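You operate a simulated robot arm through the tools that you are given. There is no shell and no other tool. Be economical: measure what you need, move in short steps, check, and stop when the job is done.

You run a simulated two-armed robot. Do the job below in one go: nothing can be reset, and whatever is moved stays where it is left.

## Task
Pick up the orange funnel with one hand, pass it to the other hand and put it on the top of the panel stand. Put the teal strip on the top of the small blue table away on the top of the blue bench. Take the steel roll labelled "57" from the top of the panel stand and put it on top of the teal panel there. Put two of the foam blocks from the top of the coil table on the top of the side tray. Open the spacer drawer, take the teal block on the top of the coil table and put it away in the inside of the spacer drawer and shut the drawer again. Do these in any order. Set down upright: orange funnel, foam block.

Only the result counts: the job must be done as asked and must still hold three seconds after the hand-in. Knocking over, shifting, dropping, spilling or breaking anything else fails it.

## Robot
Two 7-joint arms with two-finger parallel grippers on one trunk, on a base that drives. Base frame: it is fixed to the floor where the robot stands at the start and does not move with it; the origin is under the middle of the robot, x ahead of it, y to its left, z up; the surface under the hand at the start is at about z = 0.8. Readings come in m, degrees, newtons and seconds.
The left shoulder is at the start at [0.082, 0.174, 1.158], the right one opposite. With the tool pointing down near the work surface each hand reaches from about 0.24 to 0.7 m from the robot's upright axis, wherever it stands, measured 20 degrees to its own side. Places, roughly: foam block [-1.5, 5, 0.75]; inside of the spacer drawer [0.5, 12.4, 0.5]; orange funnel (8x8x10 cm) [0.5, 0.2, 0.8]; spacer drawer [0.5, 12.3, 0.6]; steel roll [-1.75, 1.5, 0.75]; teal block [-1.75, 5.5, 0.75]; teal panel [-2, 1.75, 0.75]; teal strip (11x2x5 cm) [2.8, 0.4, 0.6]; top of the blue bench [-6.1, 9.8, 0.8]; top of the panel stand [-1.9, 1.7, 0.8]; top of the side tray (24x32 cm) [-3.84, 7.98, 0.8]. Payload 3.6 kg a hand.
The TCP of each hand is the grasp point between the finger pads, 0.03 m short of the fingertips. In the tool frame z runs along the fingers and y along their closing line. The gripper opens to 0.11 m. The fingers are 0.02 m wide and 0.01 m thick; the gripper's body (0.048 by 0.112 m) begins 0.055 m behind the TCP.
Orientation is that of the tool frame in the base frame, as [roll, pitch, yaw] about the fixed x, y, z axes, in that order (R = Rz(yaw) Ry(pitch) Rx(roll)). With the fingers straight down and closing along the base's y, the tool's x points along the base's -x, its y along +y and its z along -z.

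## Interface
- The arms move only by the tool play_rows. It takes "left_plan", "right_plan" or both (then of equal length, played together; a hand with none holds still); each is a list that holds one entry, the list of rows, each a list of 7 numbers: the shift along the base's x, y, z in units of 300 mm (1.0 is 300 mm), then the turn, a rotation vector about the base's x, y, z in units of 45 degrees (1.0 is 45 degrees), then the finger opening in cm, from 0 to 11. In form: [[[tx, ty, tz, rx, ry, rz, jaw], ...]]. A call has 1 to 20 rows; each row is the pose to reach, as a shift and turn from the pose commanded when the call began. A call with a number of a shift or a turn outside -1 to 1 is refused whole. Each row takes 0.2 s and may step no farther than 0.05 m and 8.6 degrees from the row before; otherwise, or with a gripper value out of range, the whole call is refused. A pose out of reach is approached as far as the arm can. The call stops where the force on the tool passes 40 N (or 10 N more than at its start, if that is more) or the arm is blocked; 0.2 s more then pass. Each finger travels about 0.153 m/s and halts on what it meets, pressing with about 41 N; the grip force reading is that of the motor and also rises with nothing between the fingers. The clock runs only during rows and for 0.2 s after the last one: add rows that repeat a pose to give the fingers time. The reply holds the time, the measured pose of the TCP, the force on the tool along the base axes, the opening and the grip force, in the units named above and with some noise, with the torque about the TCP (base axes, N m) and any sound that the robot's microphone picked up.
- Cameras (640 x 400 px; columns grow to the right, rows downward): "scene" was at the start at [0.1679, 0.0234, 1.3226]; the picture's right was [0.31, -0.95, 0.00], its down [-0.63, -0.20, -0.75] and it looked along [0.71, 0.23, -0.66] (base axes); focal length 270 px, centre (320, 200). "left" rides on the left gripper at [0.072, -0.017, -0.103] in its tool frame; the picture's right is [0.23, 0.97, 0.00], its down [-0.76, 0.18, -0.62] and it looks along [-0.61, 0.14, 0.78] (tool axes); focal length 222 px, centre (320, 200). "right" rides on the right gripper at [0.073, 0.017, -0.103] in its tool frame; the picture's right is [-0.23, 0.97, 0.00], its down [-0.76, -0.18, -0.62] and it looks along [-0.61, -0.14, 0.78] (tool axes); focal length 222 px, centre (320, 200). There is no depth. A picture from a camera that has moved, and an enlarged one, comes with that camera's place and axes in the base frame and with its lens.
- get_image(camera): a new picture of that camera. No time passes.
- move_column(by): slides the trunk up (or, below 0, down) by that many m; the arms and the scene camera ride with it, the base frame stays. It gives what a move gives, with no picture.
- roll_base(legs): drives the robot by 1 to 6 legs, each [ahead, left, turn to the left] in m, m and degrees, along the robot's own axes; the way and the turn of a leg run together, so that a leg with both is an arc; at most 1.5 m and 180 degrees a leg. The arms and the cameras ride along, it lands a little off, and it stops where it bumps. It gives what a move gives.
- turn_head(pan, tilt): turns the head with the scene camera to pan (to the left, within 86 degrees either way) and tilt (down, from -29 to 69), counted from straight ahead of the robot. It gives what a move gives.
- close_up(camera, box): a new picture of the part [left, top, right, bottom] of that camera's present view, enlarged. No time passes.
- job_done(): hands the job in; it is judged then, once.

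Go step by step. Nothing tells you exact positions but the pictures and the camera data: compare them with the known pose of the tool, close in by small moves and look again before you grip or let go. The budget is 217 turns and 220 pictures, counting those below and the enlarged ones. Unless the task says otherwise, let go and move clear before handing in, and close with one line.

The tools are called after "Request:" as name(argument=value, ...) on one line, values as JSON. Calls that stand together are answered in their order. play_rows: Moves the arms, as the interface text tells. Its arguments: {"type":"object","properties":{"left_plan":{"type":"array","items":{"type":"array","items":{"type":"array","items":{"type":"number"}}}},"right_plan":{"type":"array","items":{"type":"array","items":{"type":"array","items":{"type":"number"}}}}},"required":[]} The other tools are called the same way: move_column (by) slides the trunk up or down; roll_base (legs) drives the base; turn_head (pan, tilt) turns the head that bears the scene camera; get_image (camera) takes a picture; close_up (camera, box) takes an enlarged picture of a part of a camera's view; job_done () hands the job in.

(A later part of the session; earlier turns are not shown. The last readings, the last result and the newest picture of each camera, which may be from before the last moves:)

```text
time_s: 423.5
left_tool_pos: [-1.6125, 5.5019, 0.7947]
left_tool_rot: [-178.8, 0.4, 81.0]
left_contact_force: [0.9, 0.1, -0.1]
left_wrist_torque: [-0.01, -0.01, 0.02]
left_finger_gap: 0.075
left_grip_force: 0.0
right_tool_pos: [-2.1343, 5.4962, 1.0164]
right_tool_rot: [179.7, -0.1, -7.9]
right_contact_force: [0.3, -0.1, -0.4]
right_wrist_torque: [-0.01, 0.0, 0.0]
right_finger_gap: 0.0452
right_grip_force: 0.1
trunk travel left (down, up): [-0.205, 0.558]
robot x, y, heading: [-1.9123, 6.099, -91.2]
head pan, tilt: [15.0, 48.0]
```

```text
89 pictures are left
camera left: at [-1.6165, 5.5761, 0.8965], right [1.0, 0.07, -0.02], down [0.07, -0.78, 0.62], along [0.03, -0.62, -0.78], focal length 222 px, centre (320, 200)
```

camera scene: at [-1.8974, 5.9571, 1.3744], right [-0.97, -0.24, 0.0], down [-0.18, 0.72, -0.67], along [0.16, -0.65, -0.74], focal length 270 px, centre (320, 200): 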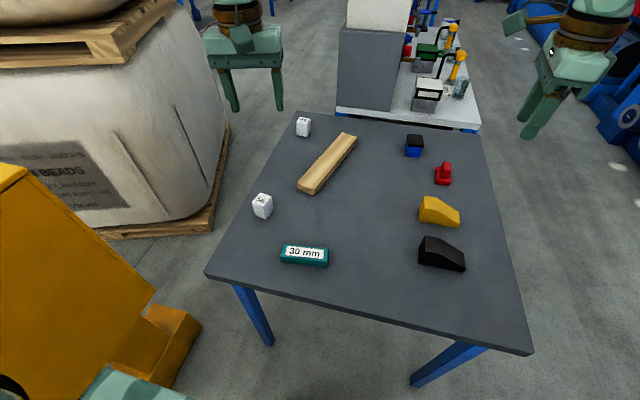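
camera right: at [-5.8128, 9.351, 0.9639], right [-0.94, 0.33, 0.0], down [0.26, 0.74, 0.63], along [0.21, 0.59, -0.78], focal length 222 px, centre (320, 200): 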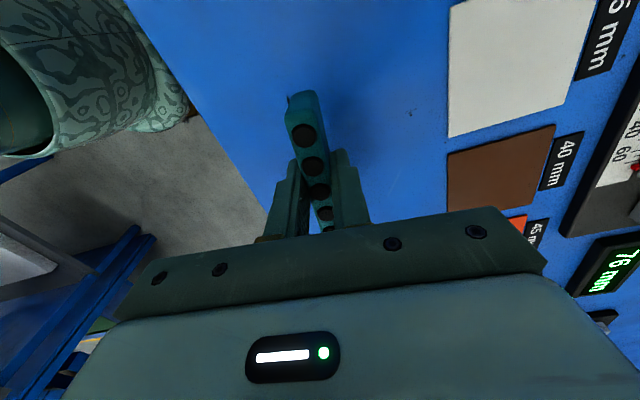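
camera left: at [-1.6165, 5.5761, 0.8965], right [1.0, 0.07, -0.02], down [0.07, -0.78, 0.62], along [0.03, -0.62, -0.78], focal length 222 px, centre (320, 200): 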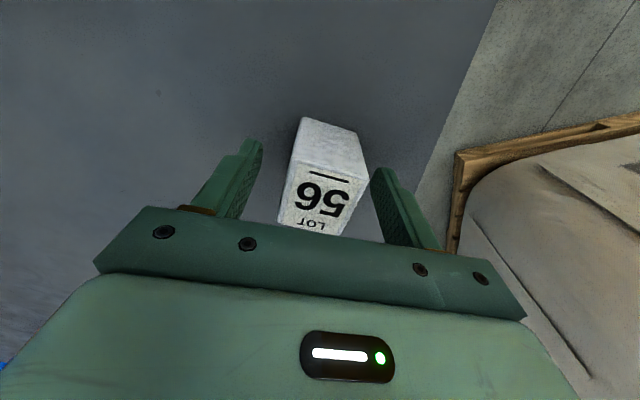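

Aligned. Close and lift.

Request:
play_rows(left_plan=[[[0, 0, 0, 0, 0, 0, 5], [0, 0, 0, 0, 0, 0, 3], [0, 0, 0, 0, 0, 0, 3], [0, 0, 0, 0, 0, 0, 3], [0, 0, 0.12, 0, 0, 0, 3], [0, 0, 0.26, 0, 0, 0, 3], [0, 0, 0.4, 0, 0, 0, 3], [0, 0, 0.54, 0, 0, 0, 3], [0, 0, 0.68, 0, 0, 0, 3]]])

Request:
get_image(camera="left")

```text
time_s: 425.5
left_tool_pos: [-1.6112, 5.4974, 0.998]
left_tool_rot: [-178.8, 0.3, 81.2]
left_contact_force: [0.1, 0.9, -0.9]
left_wrist_torque: [-0.02, 0.01, -0.01]
left_finger_gap: 0.0391
left_grip_force: 41.1
right_tool_pos: [-2.1347, 5.4955, 1.0153]
right_tool_rot: [179.7, -0.1, -7.8]
right_contact_force: [-0.5, -1.2, 0.2]
right_wrist_torque: [0.0, 0.03, -0.02]
right_finger_gap: 0.045
right_grip_force: 0.0
trunk travel left (down, up): [-0.205, 0.558]
robot x, y, heading: [-1.9168, 6.1039, -91.3]
head pan, tilt: [15.0, 48.0]
```

```text
88 pictures are left
camera left: at [-1.6158, 5.5722, 1.1004], right [1.0, 0.07, -0.02], down [0.07, -0.78, 0.62], along [0.03, -0.62, -0.78], focal length 222 px, centre (320, 200)
```

left: 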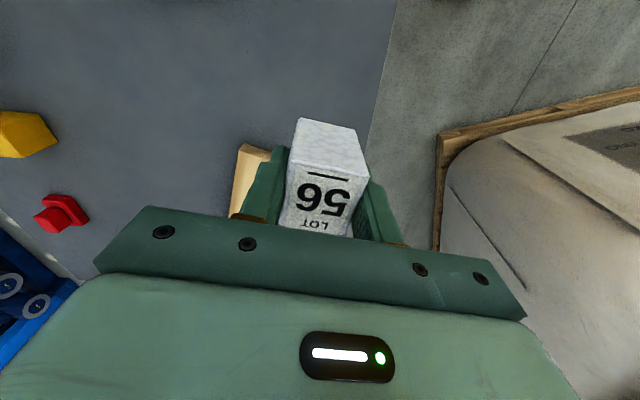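

Foam 56 is held. Before going for the teal block with the right hand, I check the yellow block on my left for clearance.

Request:
turn_head(pan=65, tilt=35)

Request:
get_image(camera="scene")

```text
time_s: 426.7
left_tool_pos: [-1.6124, 5.496, 0.9969]
left_tool_rot: [-178.8, 0.3, 81.0]
left_contact_force: [0.5, -0.4, 0.5]
left_wrist_torque: [0.01, 0.01, 0.0]
left_finger_gap: 0.0391
left_grip_force: 40.8
right_tool_pos: [-2.1339, 5.4955, 1.0137]
right_tool_rot: [179.7, -0.1, -7.8]
right_contact_force: [0.0, 0.3, -0.4]
right_wrist_torque: [0.0, 0.01, 0.0]
right_finger_gap: 0.0449
right_grip_force: 0.0
trunk travel left (down, up): [-0.205, 0.558]
robot x, y, heading: [-1.9109, 6.1027, -91.2]
head pan, tilt: [65.0, 35.0]
```

```text
87 pictures are left
camera scene: at [-1.8385, 5.9354, 1.2597], right [-0.44, -0.9, 0.0], down [-0.51, 0.25, -0.82], along [0.73, -0.36, -0.57], focal length 270 px, centre (320, 200)
```

scene: 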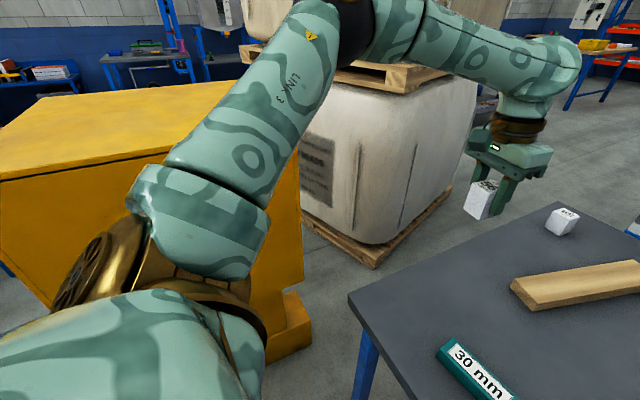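

The yellow block's top is ≈1.01 m and my left elbow is higher (≈1.25), so a 0.3 m shift left is fine. I move so the teal block is ahead-right of me.

Request:
roll_base(legs=[[-0.09, 0.3, 1.2]])

Request:
turn_head(pan=0, tilt=48)

Request:
get_image(camera="scene")

Request:
get_image(camera="right")

```text
time_s: 428.8
left_tool_pos: [-1.2967, 5.591, 0.9974]
left_tool_rot: [-178.8, 0.2, 82.2]
left_contact_force: [1.1, 0.6, -0.6]
left_wrist_torque: [0.02, 0.03, 0.02]
left_finger_gap: 0.0391
left_grip_force: 40.9
right_tool_pos: [-1.8188, 5.5791, 1.0153]
right_tool_rot: [179.8, -0.1, -6.7]
right_contact_force: [0.1, -0.5, -0.3]
right_wrist_torque: [0.02, 0.02, 0.02]
right_finger_gap: 0.0451
right_grip_force: 0.0
trunk travel left (down, up): [-0.205, 0.558]
robot x, y, heading: [-1.6079, 6.1867, -90.1]
head pan, tilt: [65.0, 35.0]
```

```text
time_s: 430.1
left_tool_pos: [-1.2961, 5.5887, 0.9973]
left_tool_rot: [-178.8, 0.3, 82.2]
left_contact_force: [0.5, 0.4, -0.6]
left_wrist_torque: [0.0, 0.0, 0.01]
left_finger_gap: 0.0392
left_grip_force: 41.3
right_tool_pos: [-1.8181, 5.5793, 1.0144]
right_tool_rot: [179.7, -0.2, -6.8]
right_contact_force: [0.2, 0.4, 0.3]
right_wrist_torque: [0.03, 0.03, 0.01]
right_finger_gap: 0.0449
right_grip_force: 0.0
trunk travel left (down, up): [-0.205, 0.558]
robot x, y, heading: [-1.6087, 6.1913, -90.1]
head pan, tilt: [0.0, 48.0]
```

```text
86 pictures are left
camera scene: at [-1.6111, 5.9829, 1.2407], right [-1.0, 0.0, 0.0], down [0.0, 0.74, -0.67], along [0.0, -0.67, -0.74], focal length 270 px, centre (320, 200)
```

scene: 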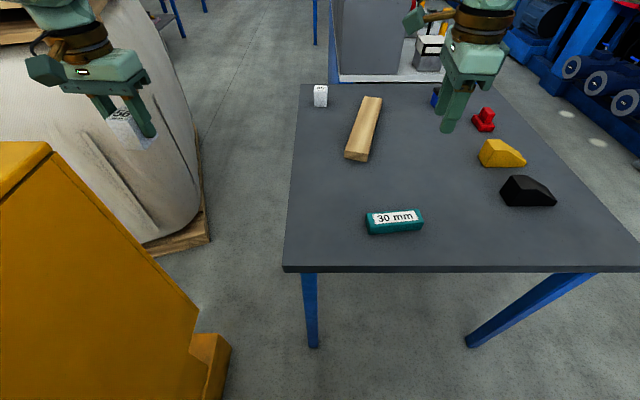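

```text
85 pictures are left
camera right: at [-1.7485, 5.5554, 1.1185], right [-0.34, -0.94, 0.0], down [-0.74, 0.27, 0.62], along [-0.59, 0.21, -0.78], focal length 222 px, centre (320, 200)
```

right: 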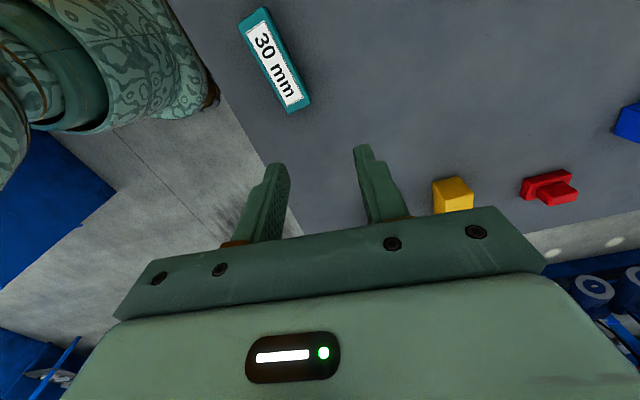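

The teal block (≈11×4 cm, turned ≈+7°) is centred at (−1.769, 5.623). I move the right hand above it, aligned.

Request:
play_rows(right_plan=[[[0.05, 0.05, -0.08, 0, 0, 0.15, 6], [0.11, 0.1, -0.18, 0, 0, 0.3, 7], [0.163, 0.147, -0.28, 0, 0, 0.3, 7], [0.163, 0.147, -0.38, 0, 0, 0.3, 7], [0.163, 0.147, -0.38, 0, 0, 0.3, 7]]])

Request:
get_image(camera="right")

Request:
close_up(camera="scene", box=[320, 130, 480, 250])

```text
time_s: 431.3
left_tool_pos: [-1.2968, 5.5898, 0.9985]
left_tool_rot: [-178.9, 0.3, 82.2]
left_contact_force: [-0.5, 0.4, 0.2]
left_wrist_torque: [0.01, 0.01, 0.0]
left_finger_gap: 0.0394
left_grip_force: 40.8
right_tool_pos: [-1.7685, 5.6227, 0.9002]
right_tool_rot: [179.7, 0.0, 6.9]
right_contact_force: [0.1, -0.5, 0.2]
right_wrist_torque: [-0.01, -0.01, -0.03]
right_finger_gap: 0.0702
right_grip_force: 0.0
trunk travel left (down, up): [-0.205, 0.558]
robot x, y, heading: [-1.6105, 6.1896, -90.0]
head pan, tilt: [0.0, 48.0]
```

```text
84 pictures are left
camera right: at [-1.6939, 5.6165, 1.003], right [-0.11, -0.99, 0.01], down [-0.78, 0.09, 0.62], along [-0.62, 0.06, -0.78], focal length 222 px, centre (320, 200)
```

right: 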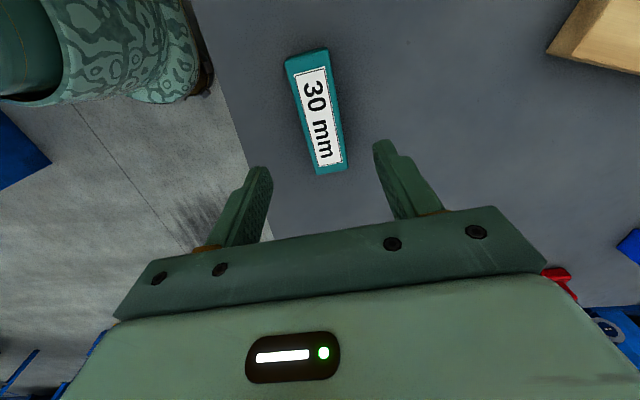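

```text
3.33 times, centred on (400, 190) of scene
camera zoom: at [-1.611, 5.9832, 1.2408], right [-1.0, 0.0, 0.0], down [0.0, 0.74, -0.67], along [0.0, -0.67, -0.74], focal length 901 px, centre (53, 233)
```

zoom: 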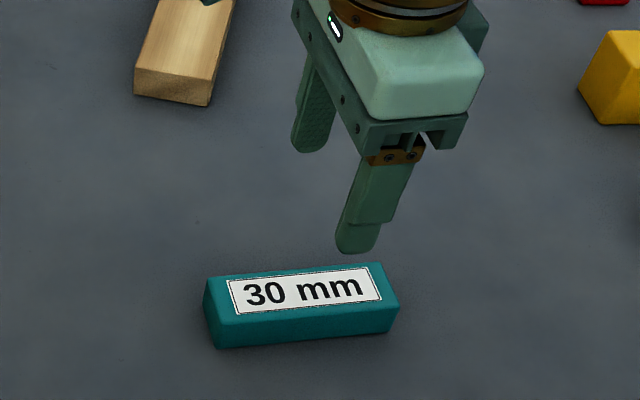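

Request:
play_rows(right_plan=[[[0.01, 0, -0.12, 0, 0, 0, 7], [0.017, 0, -0.24, 0, 0, 0, 7], [0.017, 0, -0.36, 0, 0, 0, 7], [0.017, 0, -0.36, 0, 0, 0, 7]]])

Request:
get_image(camera="right")

```text
time_s: 432.3
left_tool_pos: [-1.297, 5.5902, 0.9981]
left_tool_rot: [-178.8, 0.2, 82.2]
left_contact_force: [-0.4, 0.9, -0.2]
left_wrist_torque: [-0.01, -0.01, -0.01]
left_finger_gap: 0.0392
left_grip_force: 41.0
right_tool_pos: [-1.7662, 5.6252, 0.7928]
right_tool_rot: [179.7, -0.1, 6.8]
right_contact_force: [0.0, -0.3, -0.7]
right_wrist_torque: [-0.02, 0.02, -0.03]
right_finger_gap: 0.07
right_grip_force: 0.1
trunk travel left (down, up): [-0.205, 0.558]
robot x, y, heading: [-1.6094, 6.1884, -89.8]
head pan, tilt: [0.0, 48.0]
```

```text
82 pictures are left
camera right: at [-1.6919, 5.6188, 0.8965], right [-0.11, -0.99, 0.01], down [-0.78, 0.09, 0.62], along [-0.62, 0.06, -0.78], focal length 222 px, centre (320, 200)
```

right: 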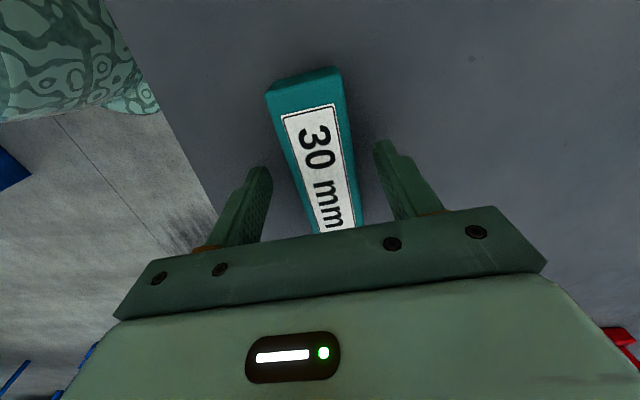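

Request:
play_rows(right_plan=[[[0, 0, 0, 0, 0, 0, 5], [0, 0, 0, 0, 0, 0, 3], [0, 0, 0, 0, 0, 0, 2], [0, 0, 0, 0, 0, 0, 2], [0, 0, 0.12, 0, 0, 0, 2], [0, 0, 0.26, 0, 0, 0, 2], [0, 0, 0.4, 0, 0, 0, 2], [0, 0, 0.54, 0, 0, 0, 2], [0, 0, 0.68, 0, 0, 0, 2]]])

Request:
get_image(camera="right")

```text
time_s: 434.3
left_tool_pos: [-1.2964, 5.5908, 0.998]
left_tool_rot: [-178.8, 0.5, 82.2]
left_contact_force: [0.8, 0.4, -0.6]
left_wrist_torque: [-0.03, -0.04, 0.0]
left_finger_gap: 0.0392
left_grip_force: 41.6
right_tool_pos: [-1.7668, 5.6265, 0.9981]
right_tool_rot: [179.7, -0.1, 6.9]
right_contact_force: [-0.4, 0.0, -1.3]
right_wrist_torque: [0.0, 0.0, 0.01]
right_finger_gap: 0.0393
right_grip_force: 41.2
trunk travel left (down, up): [-0.205, 0.558]
robot x, y, heading: [-1.6086, 6.1905, -90.1]
head pan, tilt: [0.0, 48.0]
```

```text
81 pictures are left
camera right: at [-1.6922, 5.6196, 1.1013], right [-0.11, -0.99, 0.0], down [-0.78, 0.09, 0.62], along [-0.62, 0.06, -0.78], focal length 222 px, centre (320, 200)
```

right: 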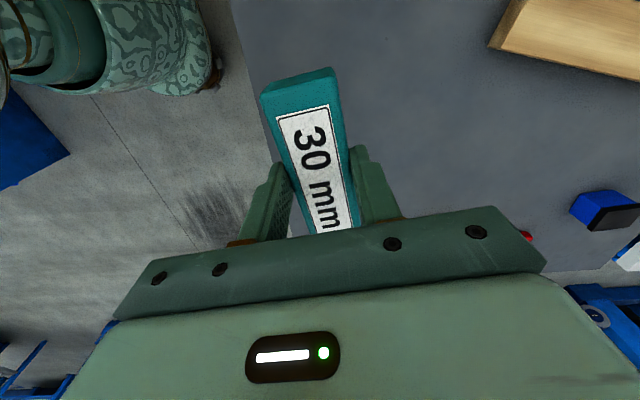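

Both blocks held. I raise the trunk, go back to the aisle and up to the side tray.

Request:
move_column(by=0.13)

Request:
roll_base(legs=[[0.05, -0.75, 0], [0, -0.7, 0], [-1.1, 0, 0], [-1.05, 0, 0], [0, 0, -90]])

Request:
turn_head(pan=10, tilt=42)

Request:
get_image(camera="scene")

```text
time_s: 435.9
left_tool_pos: [-1.2965, 5.5902, 1.1276]
left_tool_rot: [-178.8, 0.2, 82.2]
left_contact_force: [-0.6, -0.6, -0.5]
left_wrist_torque: [0.02, -0.03, 0.03]
left_finger_gap: 0.0388
left_grip_force: 41.2
right_tool_pos: [-1.7644, 5.6229, 1.1264]
right_tool_rot: [179.7, -0.2, 6.8]
right_contact_force: [0.2, -0.5, -1.7]
right_wrist_torque: [0.02, 0.01, 0.02]
right_finger_gap: 0.0394
right_grip_force: 41.4
trunk travel left (down, up): [-0.335, 0.428]
robot x, y, heading: [-1.6099, 6.1868, -90.3]
head pan, tilt: [0.0, 48.0]
```

```text
time_s: 457.5
left_tool_pos: [-3.592, 7.984, 1.1269]
left_tool_rot: [-178.8, 0.3, -9.9]
left_contact_force: [-0.6, 1.2, -0.2]
left_wrist_torque: [-0.01, -0.01, -0.04]
left_finger_gap: 0.0392
left_grip_force: 40.9
right_tool_pos: [-3.5423, 8.4519, 1.1256]
right_tool_rot: [179.8, 0.0, -85.3]
right_contact_force: [0.0, -1.2, -1.4]
right_wrist_torque: [-0.03, -0.03, 0.0]
right_finger_gap: 0.0393
right_grip_force: 41.1
trunk travel left (down, up): [-0.335, 0.428]
robot x, y, heading: [-2.9804, 8.2768, 177.8]
head pan, tilt: [0.0, 48.0]
```

```text
time_s: 458.2
left_tool_pos: [-3.5935, 7.9846, 1.1269]
left_tool_rot: [-178.8, 0.4, -9.9]
left_contact_force: [-0.8, -0.4, -1.5]
left_wrist_torque: [-0.03, 0.0, 0.04]
left_finger_gap: 0.0393
left_grip_force: 41.3
right_tool_pos: [-3.5423, 8.4518, 1.1271]
right_tool_rot: [179.7, -0.1, -85.3]
right_contact_force: [-0.3, 0.0, -1.6]
right_wrist_torque: [-0.03, 0.02, 0.03]
right_finger_gap: 0.0393
right_grip_force: 40.5
trunk travel left (down, up): [-0.335, 0.428]
robot x, y, heading: [-2.98, 8.2767, 177.7]
head pan, tilt: [10.0, 42.0]
```

```text
80 pictures are left
camera scene: at [-3.1325, 8.2629, 1.3829], right [-0.13, 0.99, 0.0], down [0.66, 0.09, -0.74], along [-0.74, -0.1, -0.67], focal length 270 px, centre (320, 200)
```

scene: 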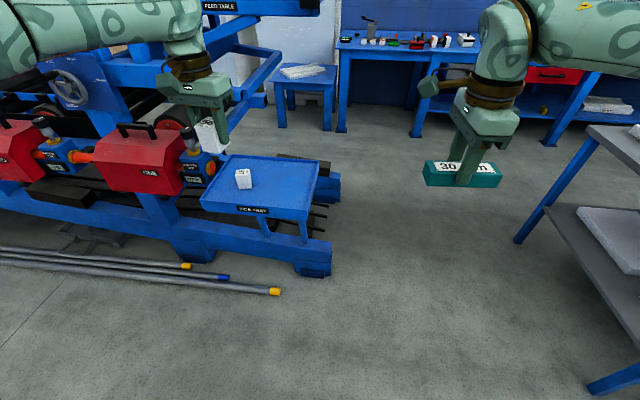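

Request:
roll_base(legs=[[0.19, -0.1, 2.3]])

Request:
move_column(by=-0.14)

Request:
get_image(camera="scene")

Request:
get_image(camera="left")

```text
time_s: 459.9
left_tool_pos: [-3.7707, 8.0659, 1.1279]
left_tool_rot: [-178.9, 0.4, -7.5]
left_contact_force: [-0.2, -0.2, -0.5]
left_wrist_torque: [-0.01, 0.0, 0.0]
left_finger_gap: 0.039
left_grip_force: 40.8
right_tool_pos: [-3.7403, 8.5342, 1.1265]
right_tool_rot: [179.6, -0.1, -82.8]
right_contact_force: [-0.4, 1.0, -1.4]
right_wrist_torque: [-0.03, 0.02, 0.0]
right_finger_gap: 0.0391
right_grip_force: 41.0
trunk travel left (down, up): [-0.335, 0.428]
robot x, y, heading: [-3.174, 8.3784, -179.8]
head pan, tilt: [10.0, 42.0]
```

```text
time_s: 461.6
left_tool_pos: [-3.7703, 8.0652, 0.989]
left_tool_rot: [-178.8, 0.3, -7.5]
left_contact_force: [0.1, -0.8, -0.5]
left_wrist_torque: [0.02, 0.02, 0.0]
left_finger_gap: 0.0392
left_grip_force: 41.3
right_tool_pos: [-3.7393, 8.5341, 0.9885]
right_tool_rot: [179.5, -0.2, -82.9]
right_contact_force: [-0.5, 0.1, -0.1]
right_wrist_torque: [-0.01, -0.01, 0.0]
right_finger_gap: 0.0391
right_grip_force: 40.6
trunk travel left (down, up): [-0.195, 0.568]
robot x, y, heading: [-3.1734, 8.3836, -179.5]
head pan, tilt: [10.0, 42.0]
```

```text
79 pictures are left
camera scene: at [-3.3863, 8.3628, 1.2391], right [-0.18, 0.98, 0.0], down [0.66, 0.12, -0.74], along [-0.73, -0.13, -0.67], focal length 270 px, centre (320, 200)
```

scene: 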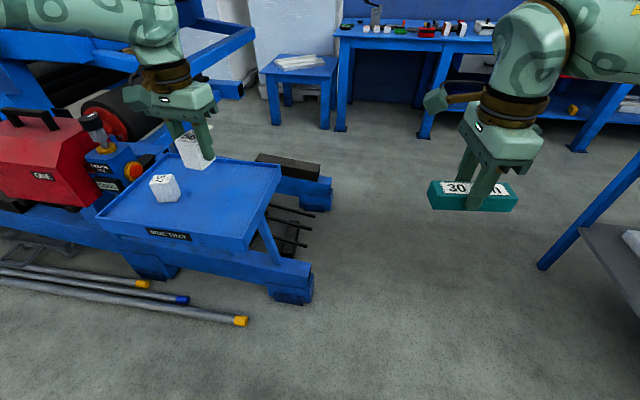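

```text
78 pictures are left
camera left: at [-3.695, 8.0701, 1.0905], right [0.1, -0.99, -0.02], down [-0.78, -0.09, 0.62], along [-0.62, -0.04, -0.78], focal length 222 px, centre (320, 200)
```

left: 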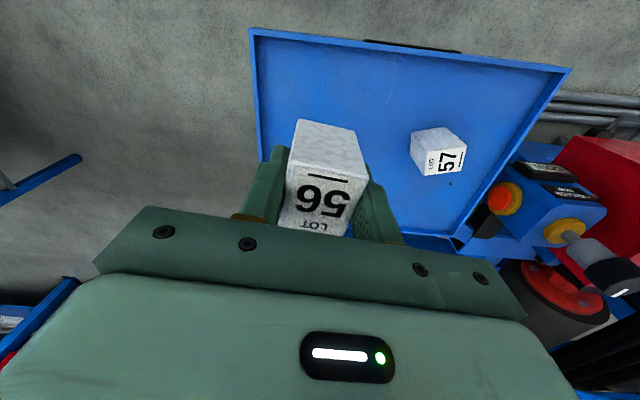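

Request:
play_rows(left_plan=[[[-0.05, -0.03, -0.1, 0, 0, 0, 3], [-0.1, -0.067, -0.2, 0, 0, 0, 3], [-0.1, -0.067, -0.3, 0, 0, 0, 3], [-0.1, -0.067, -0.4, 0, 0, 0, 3], [-0.1, -0.067, -0.4, 0, 0, 0, 3]]])

Request:
close_up(camera="scene", box=[90, 110, 290, 260])

```text
time_s: 462.8
left_tool_pos: [-3.7996, 8.0458, 0.8665]
left_tool_rot: [-178.8, 0.4, -7.5]
left_contact_force: [0.1, -0.5, -0.7]
left_wrist_torque: [0.0, 0.03, -0.04]
left_finger_gap: 0.0393
left_grip_force: 41.0
right_tool_pos: [-3.7392, 8.5336, 0.9873]
right_tool_rot: [179.8, -0.1, -82.7]
right_contact_force: [-0.1, -0.3, -1.5]
right_wrist_torque: [-0.02, -0.02, 0.0]
right_finger_gap: 0.039
right_grip_force: 41.5
trunk travel left (down, up): [-0.195, 0.568]
robot x, y, heading: [-3.1728, 8.3813, -179.7]
head pan, tilt: [10.0, 42.0]
```

```text
2.67 times, centred on (190, 185) of scene
camera zoom: at [-3.3868, 8.3628, 1.2389], right [-0.18, 0.98, 0.0], down [0.66, 0.12, -0.74], along [-0.73, -0.13, -0.67], focal length 721 px, centre (667, 240)
```

zoom: 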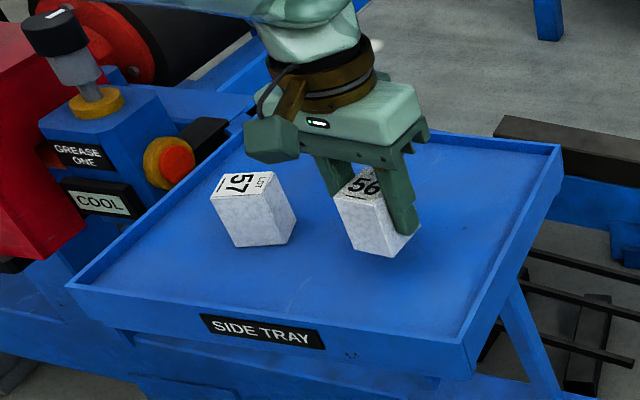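

Request:
play_rows(left_plan=[[[0, 0, -0.03, 0, 0, 0, 3], [0, 0, -0.05, 0, 0, 0, 3], [0, 0, -0.06, 0, 0, 0, 3], [0, 0, -0.07, 0, 0, 0, 3], [0, 0, -0.08, 0, 0, 0, 3], [0, 0, -0.09, 0, 0, 0, 3], [0, 0, -0.1, 0, 0, 0, 3], [0, 0, -0.11, 0, 0, 0, 3]]])

Request:
close_up(camera="scene", box=[150, 120, 250, 220])

```text
time_s: 464.7
left_tool_pos: [-3.802, 8.0452, 0.8429]
left_tool_rot: [-178.9, 1.2, -7.4]
left_contact_force: [1.6, -0.4, 21.4]
left_wrist_torque: [-0.51, -0.32, -0.03]
left_finger_gap: 0.0396
left_grip_force: 41.1
right_tool_pos: [-3.7382, 8.5352, 0.9872]
right_tool_rot: [179.6, -0.1, -82.7]
right_contact_force: [0.7, -0.3, -1.2]
right_wrist_torque: [0.03, -0.05, -0.01]
right_finger_gap: 0.0394
right_grip_force: 40.9
trunk travel left (down, up): [-0.195, 0.568]
robot x, y, heading: [-3.1722, 8.3832, -179.9]
head pan, tilt: [10.0, 42.0]
stopped in row 8 (left hand): the force on the tool passed its limit at 41 N (the readings are from after the stop); the commanded pose is now the measured one
```

```text
4.00 times, centred on (200, 170) of scene
camera zoom: at [-3.3848, 8.3638, 1.2391], right [-0.18, 0.98, 0.0], down [0.66, 0.12, -0.74], along [-0.73, -0.13, -0.67], focal length 1082 px, centre (800, 320)
```

zoom: 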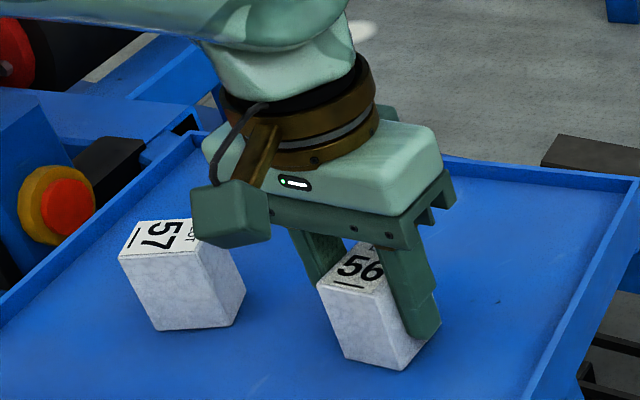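

Request:
play_rows(left_plan=[[[0, 0, 0.005, 0, 0, 0, 3], [0, 0, 0.005, 0, 0, 0, 5], [0, 0, 0.005, 0, 0, 0, 6.5], [0, 0, 0.005, 0, 0, 0, 6.5], [0, 0, 0.1, 0, 0, 0, 6.5], [0, 0, 0.25, 0, 0, 0, 6.5], [0, 0, 0.4, 0, 0, 0, 6.5], [0, 0, 0.55, 0, 0, 0, 6.5]]])

Request:
close_up(camera="scene", box=[90, 110, 290, 260])

```text
time_s: 466.5
left_tool_pos: [-3.8013, 8.0451, 1.0037]
left_tool_rot: [-178.9, 0.8, -7.3]
left_contact_force: [-0.2, -0.9, -0.8]
left_wrist_torque: [-0.01, -0.01, 0.01]
left_finger_gap: 0.0649
left_grip_force: 0.0
right_tool_pos: [-3.7399, 8.5334, 0.9869]
right_tool_rot: [179.7, -0.2, -82.8]
right_contact_force: [0.6, 0.4, -2.0]
right_wrist_torque: [0.0, 0.0, 0.03]
right_finger_gap: 0.0392
right_grip_force: 40.9
trunk travel left (down, up): [-0.195, 0.568]
robot x, y, heading: [-3.1704, 8.3788, -179.6]
head pan, tilt: [10.0, 42.0]
```

```text
2.67 times, centred on (190, 185) of scene
camera zoom: at [-3.3865, 8.3628, 1.2389], right [-0.18, 0.98, 0.0], down [0.66, 0.12, -0.74], along [-0.73, -0.13, -0.67], focal length 721 px, centre (667, 240)
```

zoom: 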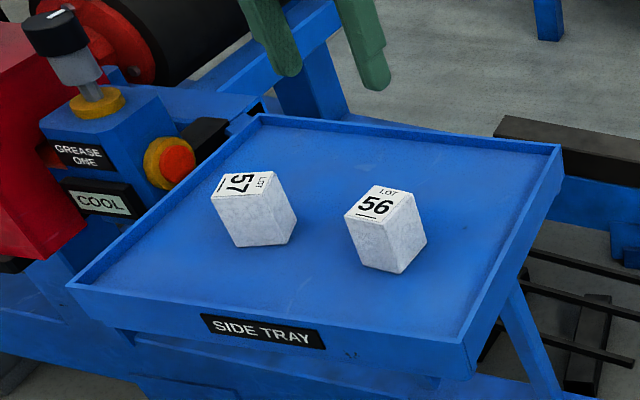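

Both foam blocks stand on the tray. Now the drawer, near (0.5, 12.3). I back off, raise the trunk, turn north-east and look.

Request:
move_column(by=0.14)

Request:
roll_base(legs=[[-0.45, 0, 0], [0, 0, -90]])

Request:
turn_head(pan=-30, tilt=15)

Request:
get_image(camera="scene")

```text
time_s: 468.2
left_tool_pos: [-3.7893, 8.0437, 1.1676]
left_tool_rot: [-179.2, 3.3, -7.4]
left_contact_force: [-0.5, 0.0, -0.8]
left_wrist_torque: [0.0, 0.05, -0.01]
left_finger_gap: 0.0649
left_grip_force: 0.1
right_tool_pos: [-3.7395, 8.5347, 1.126]
right_tool_rot: [179.7, -0.2, -82.7]
right_contact_force: [0.2, -0.3, -0.9]
right_wrist_torque: [-0.03, -0.02, -0.01]
right_finger_gap: 0.0393
right_grip_force: 40.9
trunk travel left (down, up): [-0.335, 0.428]
robot x, y, heading: [-3.1752, 8.3817, -180.0]
head pan, tilt: [10.0, 42.0]
```

```text
time_s: 474.8
left_tool_pos: [-3.0547, 8.9989, 1.1683]
left_tool_rot: [-179.2, 3.3, -97.4]
left_contact_force: [-1.2, 0.1, 0.5]
left_wrist_torque: [0.0, 0.01, 0.01]
left_finger_gap: 0.0651
left_grip_force: 0.1
right_tool_pos: [-2.567, 8.9486, 1.1266]
right_tool_rot: [179.7, 0.0, -172.8]
right_contact_force: [0.0, 0.3, 0.1]
right_wrist_torque: [0.0, -0.04, 0.03]
right_finger_gap: 0.0392
right_grip_force: 40.8
trunk travel left (down, up): [-0.335, 0.428]
robot x, y, heading: [-2.7192, 8.383, 90.3]
head pan, tilt: [10.0, 42.0]
```

```text
time_s: 475.8
left_tool_pos: [-3.0554, 8.9991, 1.1681]
left_tool_rot: [-179.2, 3.2, -97.4]
left_contact_force: [-0.4, 0.4, -0.6]
left_wrist_torque: [-0.01, 0.01, 0.01]
left_finger_gap: 0.065
left_grip_force: 0.2
right_tool_pos: [-2.5662, 8.9485, 1.1274]
right_tool_rot: [179.7, -0.1, -172.8]
right_contact_force: [0.4, -0.1, -1.1]
right_wrist_torque: [0.03, 0.0, -0.02]
right_finger_gap: 0.0391
right_grip_force: 40.9
trunk travel left (down, up): [-0.335, 0.428]
robot x, y, heading: [-2.7171, 8.3797, 90.1]
head pan, tilt: [-30.0, 15.0]
```

```text
74 pictures are left
camera scene: at [-2.6744, 8.5263, 1.4253], right [0.87, -0.5, 0.0], down [-0.13, -0.23, -0.97], along [0.48, 0.84, -0.26], focal length 270 px, centre (320, 200)
```

scene: 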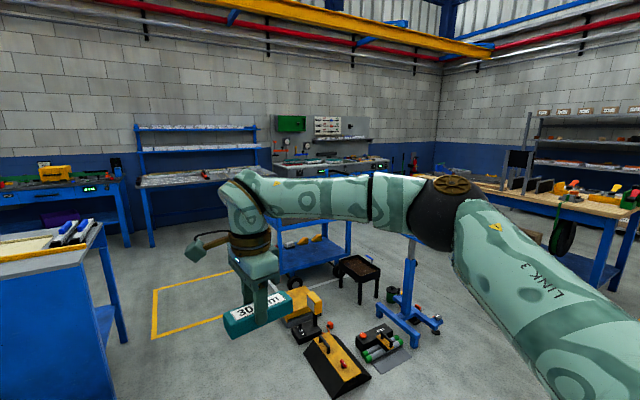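

The drawer should be under the gauge bench by the back wall. Floor clutter lies at y≥9.4, so I go east along y≈8.8 first.

Request:
roll_base(legs=[[0.4, 0, 0], [0, 0, -90], [1.2, 0, 0]])

Request:
turn_head(pan=25, tilt=20)

Request:
get_image(camera="scene")

```text
time_s: 487.9
left_tool_pos: [-0.8965, 9.0685, 1.1677]
left_tool_rot: [-179.3, 3.3, 169.9]
left_contact_force: [0.3, 0.2, 0.3]
left_wrist_torque: [-0.02, 0.0, 0.03]
left_finger_gap: 0.0649
left_grip_force: 0.1
right_tool_pos: [-0.9705, 8.5831, 1.127]
right_tool_rot: [179.7, -0.1, 94.4]
right_contact_force: [-0.3, 0.6, -0.8]
right_wrist_torque: [0.04, 0.02, -0.02]
right_finger_gap: 0.0394
right_grip_force: 41.1
trunk travel left (down, up): [-0.335, 0.428]
robot x, y, heading: [-1.5284, 8.7587, -2.5]
head pan, tilt: [-30.0, 15.0]
stopped in leg 3: the robot was blocked; the commanded pose is now the measured one
```

```text
time_s: 489.2
left_tool_pos: [-0.8973, 9.0685, 1.1684]
left_tool_rot: [-179.2, 3.3, 169.9]
left_contact_force: [-0.2, 0.9, -0.2]
left_wrist_torque: [-0.03, -0.03, 0.01]
left_finger_gap: 0.0649
left_grip_force: 0.0
right_tool_pos: [-0.9712, 8.5816, 1.1262]
right_tool_rot: [179.7, -0.2, 94.4]
right_contact_force: [-0.3, 0.8, -0.5]
right_wrist_torque: [0.03, 0.0, 0.0]
right_finger_gap: 0.0392
right_grip_force: 41.1
trunk travel left (down, up): [-0.335, 0.428]
robot x, y, heading: [-1.5274, 8.7606, -2.6]
head pan, tilt: [25.0, 20.0]
```

```text
73 pictures are left
camera scene: at [-1.3807, 8.7913, 1.4173], right [0.38, -0.93, 0.0], down [-0.32, -0.13, -0.94], along [0.87, 0.36, -0.34], focal length 270 px, centre (320, 200)
```

scene: 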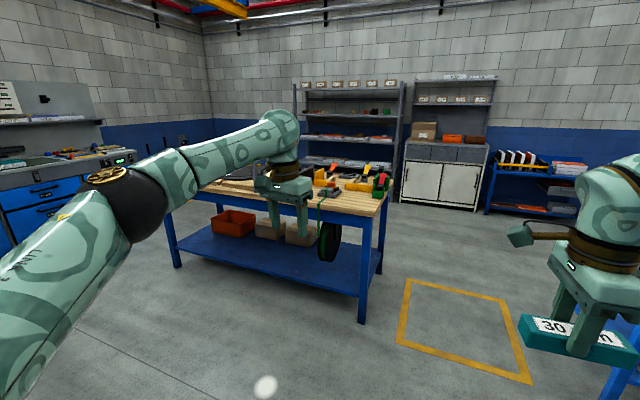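

Something blocked the base. I look down around the robot to see what.

Request:
turn_head(pan=-60, tilt=50)

Request:
get_image(camera="scene")

Request:
turn_head(pan=60, tilt=50)

Request:
get_image(camera="scene")

Request:
turn_head(pan=0, tilt=65)

Request:
get_image(camera="scene")

```text
time_s: 490.8
left_tool_pos: [-0.8981, 9.0679, 1.1683]
left_tool_rot: [-179.2, 3.3, 169.9]
left_contact_force: [0.1, -0.4, -0.3]
left_wrist_torque: [0.02, 0.01, 0.01]
left_finger_gap: 0.0651
left_grip_force: 0.0
right_tool_pos: [-0.9709, 8.5818, 1.1263]
right_tool_rot: [179.8, -0.3, 94.4]
right_contact_force: [0.3, -0.2, -1.3]
right_wrist_torque: [0.02, 0.02, -0.03]
right_finger_gap: 0.0392
right_grip_force: 41.5
trunk travel left (down, up): [-0.335, 0.428]
robot x, y, heading: [-1.5289, 8.7625, -2.5]
head pan, tilt: [-60.0, 50.0]
```

```text
72 pictures are left
camera scene: at [-1.4314, 8.6875, 1.3717], right [-0.89, -0.46, 0.0], down [-0.35, 0.68, -0.64], along [0.3, -0.57, -0.77], focal length 270 px, centre (320, 200)
```

scene: 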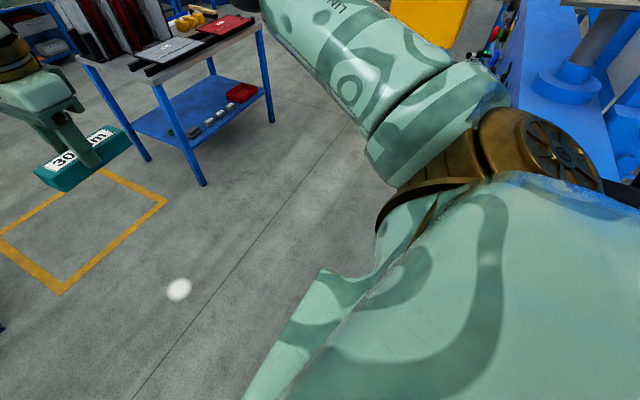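

```text
time_s: 492.8
left_tool_pos: [-0.8982, 9.0677, 1.1676]
left_tool_rot: [-179.2, 3.3, 169.8]
left_contact_force: [0.6, 1.0, 0.6]
left_wrist_torque: [-0.02, 0.0, -0.03]
left_finger_gap: 0.0653
left_grip_force: 0.2
right_tool_pos: [-0.9714, 8.5807, 1.1263]
right_tool_rot: [179.7, -0.2, 94.4]
right_contact_force: [0.5, -0.6, -2.0]
right_wrist_torque: [-0.03, 0.02, -0.04]
right_finger_gap: 0.0392
right_grip_force: 40.8
trunk travel left (down, up): [-0.335, 0.428]
robot x, y, heading: [-1.5296, 8.7642, -2.6]
head pan, tilt: [60.0, 50.0]
```

```text
71 pictures are left
camera scene: at [-1.4253, 8.8207, 1.3717], right [0.84, -0.54, 0.0], down [-0.41, -0.65, -0.64], along [0.35, 0.54, -0.77], focal length 270 px, centre (320, 200)
```

scene: 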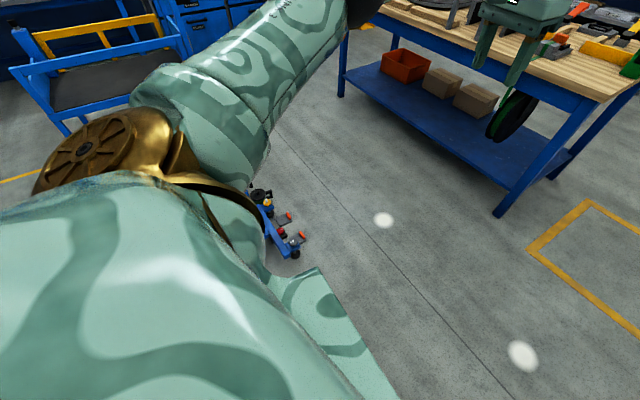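

```text
time_s: 494.1
left_tool_pos: [-0.8977, 9.0676, 1.1687]
left_tool_rot: [-179.2, 3.3, 169.8]
left_contact_force: [-0.6, -0.1, -1.4]
left_wrist_torque: [0.01, 0.0, 0.01]
left_finger_gap: 0.0648
left_grip_force: 0.0
right_tool_pos: [-0.9716, 8.5811, 1.1263]
right_tool_rot: [179.7, -0.1, 94.5]
right_contact_force: [0.6, -0.1, -1.5]
right_wrist_torque: [0.02, 0.01, 0.0]
right_finger_gap: 0.0391
right_grip_force: 41.2
trunk travel left (down, up): [-0.335, 0.428]
robot x, y, heading: [-1.5292, 8.7585, -2.7]
head pan, tilt: [0.0, 65.0]
```

```text
70 pictures are left
camera scene: at [-1.4062, 8.7532, 1.3536], right [-0.04, -1.0, 0.0], down [-0.91, 0.04, -0.42], along [0.42, -0.02, -0.91], focal length 270 px, centre (320, 200)
```

scene: 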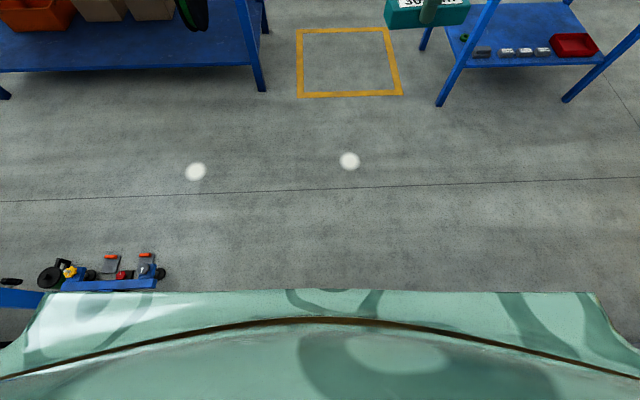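

Request:
turn_head(pan=-86, tilt=40)

Request:
get_image(camera="scene")

Request:
turn_head(pan=86, tilt=40)

Request:
get_image(camera="scene")

```text
time_s: 495.7
left_tool_pos: [-0.898, 9.0683, 1.1687]
left_tool_rot: [-179.3, 3.2, 169.9]
left_contact_force: [-0.4, 0.3, -0.4]
left_wrist_torque: [-0.01, -0.04, -0.01]
left_finger_gap: 0.0651
left_grip_force: 0.0
right_tool_pos: [-0.9723, 8.5811, 1.1281]
right_tool_rot: [179.7, -0.1, 94.4]
right_contact_force: [0.4, 0.9, -1.2]
right_wrist_torque: [0.03, -0.02, 0.0]
right_finger_gap: 0.0394
right_grip_force: 40.8
trunk travel left (down, up): [-0.335, 0.428]
robot x, y, heading: [-1.5299, 8.7604, -2.5]
head pan, tilt: [-85.9, 40.0]
```

```text
69 pictures are left
camera scene: at [-1.4646, 8.6709, 1.3859], right [-1.0, -0.03, 0.0], down [-0.02, 0.64, -0.77], along [0.02, -0.77, -0.64], focal length 270 px, centre (320, 200)
```

scene: 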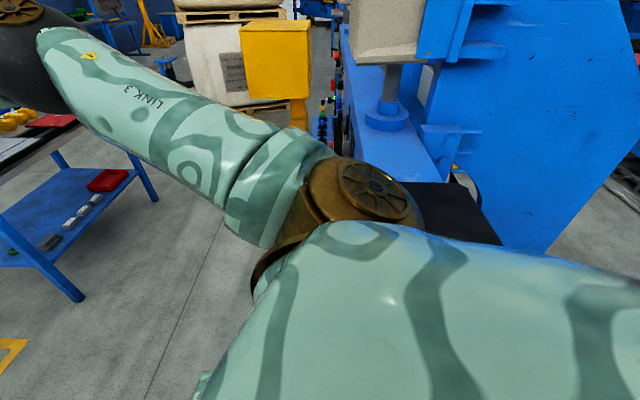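

```text
time_s: 498.3
left_tool_pos: [-0.8976, 9.0679, 1.1694]
left_tool_rot: [-179.2, 3.4, 169.7]
left_contact_force: [-0.6, 0.8, 0.3]
left_wrist_torque: [-0.01, 0.03, 0.04]
left_finger_gap: 0.0652
left_grip_force: 0.1
right_tool_pos: [-0.9717, 8.5817, 1.1269]
right_tool_rot: [179.7, 0.0, 94.4]
right_contact_force: [-0.5, 0.1, -1.9]
right_wrist_torque: [-0.02, 0.0, 0.05]
right_finger_gap: 0.0389
right_grip_force: 41.2
trunk travel left (down, up): [-0.335, 0.428]
robot x, y, heading: [-1.5287, 8.7581, -2.5]
head pan, tilt: [85.9, 40.0]
```

```text
68 pictures are left
camera scene: at [-1.4569, 8.8403, 1.3859], right [0.99, -0.12, 0.0], down [-0.08, -0.64, -0.77], along [0.09, 0.76, -0.64], focal length 270 px, centre (320, 200)
```

scene: 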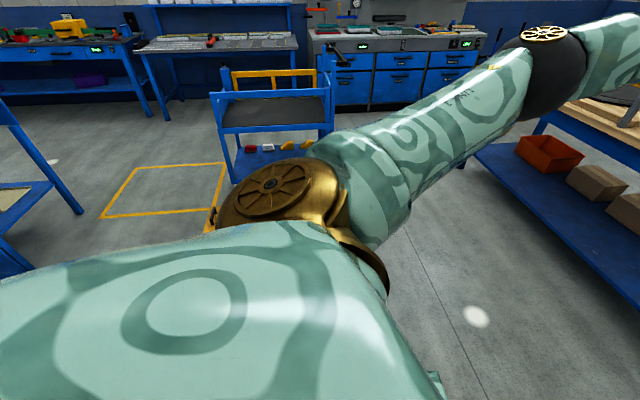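

I can't see an obvious contact; the closest thing is the machine on my right. I move slightly away from it to the left and try a short forward leg.

Request:
roll_base(legs=[[0, 0.08, 2.5], [0.25, 0, 0]])

Request:
turn_head(pan=75, tilt=60)

Request:
get_image(camera="scene")

```text
time_s: 500.8
left_tool_pos: [-0.6528, 9.1722, 1.1681]
left_tool_rot: [-179.1, 3.4, 172.4]
left_contact_force: [0.7, 0.8, 0.3]
left_wrist_torque: [0.03, 0.01, 0.04]
left_finger_gap: 0.0649
left_grip_force: 0.1
right_tool_pos: [-0.7063, 8.6847, 1.1263]
right_tool_rot: [179.7, 0.0, 97.0]
right_contact_force: [0.0, -0.1, -1.2]
right_wrist_torque: [0.01, 0.01, 0.03]
right_finger_gap: 0.0392
right_grip_force: 40.7
trunk travel left (down, up): [-0.335, 0.428]
robot x, y, heading: [-1.2778, 8.8371, -0.2]
head pan, tilt: [85.9, 40.0]
```

```text
time_s: 501.6
left_tool_pos: [-0.6538, 9.1716, 1.1681]
left_tool_rot: [-179.2, 3.4, 172.5]
left_contact_force: [1.0, 0.2, 0.6]
left_wrist_torque: [0.01, 0.02, -0.02]
left_finger_gap: 0.0651
left_grip_force: 0.1
right_tool_pos: [-0.7075, 8.6824, 1.1269]
right_tool_rot: [179.7, 0.0, 96.9]
right_contact_force: [-1.1, 0.2, -1.5]
right_wrist_torque: [0.04, 0.02, 0.0]
right_finger_gap: 0.0394
right_grip_force: 41.1
trunk travel left (down, up): [-0.335, 0.428]
robot x, y, heading: [-1.2735, 8.8357, -0.2]
head pan, tilt: [75.0, 60.0]
```

```text
67 pictures are left
camera scene: at [-1.1925, 8.9001, 1.3592], right [0.97, -0.26, 0.0], down [-0.23, -0.84, -0.5], along [0.13, 0.48, -0.87], focal length 270 px, centre (320, 200)
```

scene: 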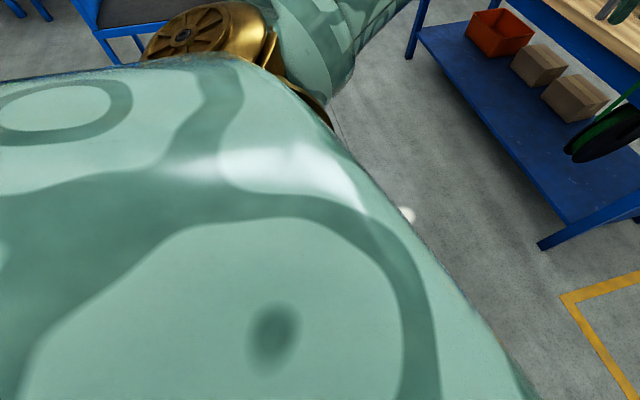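

Free to move. The passage north runs between the stand (x≤−1.1) and the wooden workbench (x≥0.05); I go up its middle at x≈−0.52.

Request:
roll_base(legs=[[0.75, 0, 0], [0, 0, 90], [1.2, 0, 0]])

Request:
turn_head(pan=-15, tilt=25)

Request:
get_image(camera="scene")

```text
time_s: 515.1
left_tool_pos: [-0.9113, 10.6279, 1.1686]
left_tool_rot: [-179.2, 3.3, -95.8]
left_contact_force: [0.2, 0.3, -0.2]
left_wrist_torque: [0.02, -0.02, 0.0]
left_finger_gap: 0.0651
left_grip_force: 0.0
right_tool_pos: [-0.4211, 10.5917, 1.1268]
right_tool_rot: [179.7, -0.1, -171.2]
right_contact_force: [-0.2, 0.1, -0.7]
right_wrist_torque: [0.0, 0.0, 0.0]
right_finger_gap: 0.0394
right_grip_force: 40.8
trunk travel left (down, up): [-0.335, 0.428]
robot x, y, heading: [-0.5597, 10.0256, 91.5]
head pan, tilt: [75.0, 60.0]
```

```text
time_s: 516.7
left_tool_pos: [-0.9115, 10.6287, 1.1683]
left_tool_rot: [-179.1, 3.3, -95.8]
left_contact_force: [0.2, 0.6, 0.7]
left_wrist_torque: [0.0, -0.03, 0.01]
left_finger_gap: 0.0647
left_grip_force: 0.1
right_tool_pos: [-0.4214, 10.5913, 1.1276]
right_tool_rot: [179.7, -0.1, -171.3]
right_contact_force: [0.9, -0.9, -1.6]
right_wrist_torque: [-0.01, 0.02, 0.0]
right_finger_gap: 0.039
right_grip_force: 41.4
trunk travel left (down, up): [-0.335, 0.428]
robot x, y, heading: [-0.5577, 10.0214, 91.7]
head pan, tilt: [-15.0, 25.0]
```

```text
66 pictures are left
camera scene: at [-0.5407, 10.1733, 1.4091], right [0.97, -0.23, 0.0], down [-0.1, -0.41, -0.91], along [0.21, 0.88, -0.42], focal length 270 px, centre (320, 200)
```

scene: 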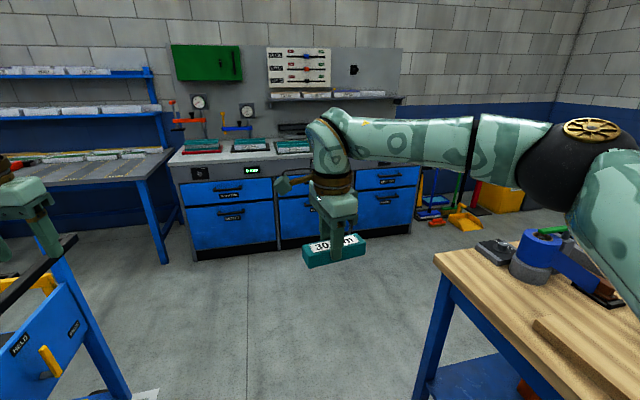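

The drawer cabinet is ahead. I zoom to read the drawer labels.

Request:
close_up(camera="scene", box=[170, 150, 310, 260])

Request:
close_up(camera="scene", box=[270, 150, 430, 260])

```text
3.64 times, centred on (240, 205) of scene
camera zoom: at [-0.5407, 10.1733, 1.4091], right [0.97, -0.23, 0.0], down [-0.1, -0.41, -0.91], along [0.21, 0.88, -0.42], focal length 983 px, centre (611, 182)
```

zoom: 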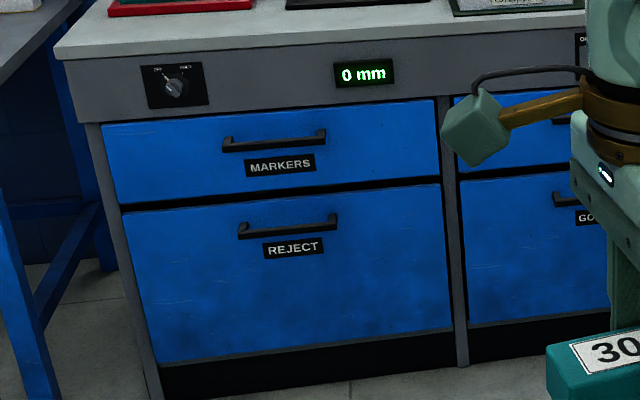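

```text
3.64 times, centred on (350, 205) of scene
camera zoom: at [-0.5407, 10.1733, 1.4091], right [0.97, -0.23, 0.0], down [-0.1, -0.41, -0.91], along [0.21, 0.88, -0.42], focal length 983 px, centre (211, 182)
```

zoom: 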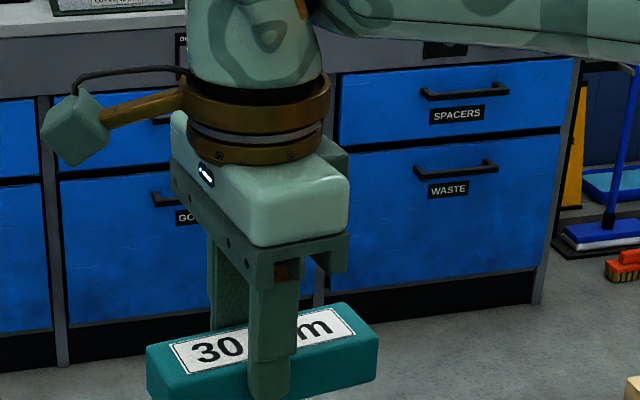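

"SPACERS" is the upper right drawer; its handle is at about (0.52, 12.1, 0.645). I drive around the workbench's end to stand in front of it.

Request:
roll_base(legs=[[1.27, 0, -1.6], [0, -0.7, 0], [0, -0.62, 0]])

Request:
turn_head(pan=10, tilt=45)

Request:
get_image(camera="scene")

```text
time_s: 529.8
left_tool_pos: [0.3947, 11.9441, 1.168]
left_tool_rot: [-179.1, 3.5, -95.9]
left_contact_force: [0.3, -0.2, -0.2]
left_wrist_torque: [0.01, 0.01, 0.01]
left_finger_gap: 0.0649
left_grip_force: 0.1
right_tool_pos: [0.8855, 11.9064, 1.127]
right_tool_rot: [179.8, -0.2, -171.3]
right_contact_force: [-0.2, -1.1, -2.3]
right_wrist_torque: [0.01, 0.02, 0.0]
right_finger_gap: 0.0391
right_grip_force: 41.4
trunk travel left (down, up): [-0.335, 0.428]
robot x, y, heading: [0.745, 11.3373, 91.6]
head pan, tilt: [-15.0, 25.0]
```

```text
time_s: 530.7
left_tool_pos: [0.3944, 11.9432, 1.1692]
left_tool_rot: [-179.1, 3.5, -95.9]
left_contact_force: [-0.3, -0.4, 0.3]
left_wrist_torque: [0.01, 0.02, -0.01]
left_finger_gap: 0.0649
left_grip_force: 0.1
right_tool_pos: [0.8847, 11.9068, 1.1268]
right_tool_rot: [179.6, 0.0, -171.3]
right_contact_force: [1.0, 0.1, -1.1]
right_wrist_torque: [0.0, 0.01, 0.03]
right_finger_gap: 0.0393
right_grip_force: 41.2
trunk travel left (down, up): [-0.335, 0.428]
robot x, y, heading: [0.7476, 11.3374, 91.6]
head pan, tilt: [10.0, 45.0]
```

```text
63 pictures are left
camera scene: at [0.7263, 11.4783, 1.3786], right [0.98, 0.2, 0.0], down [0.14, -0.69, -0.71], along [-0.14, 0.69, -0.71], focal length 270 px, centre (320, 200)
```

scene: 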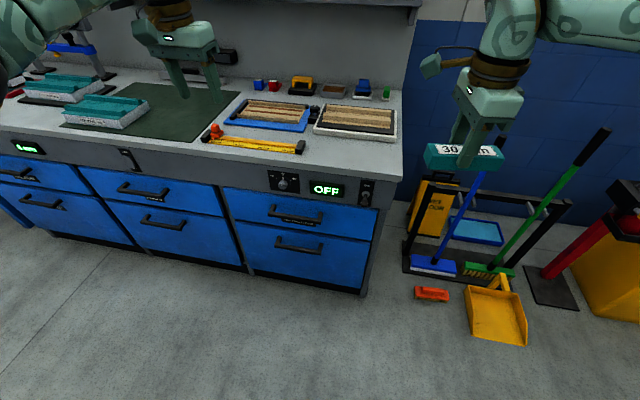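

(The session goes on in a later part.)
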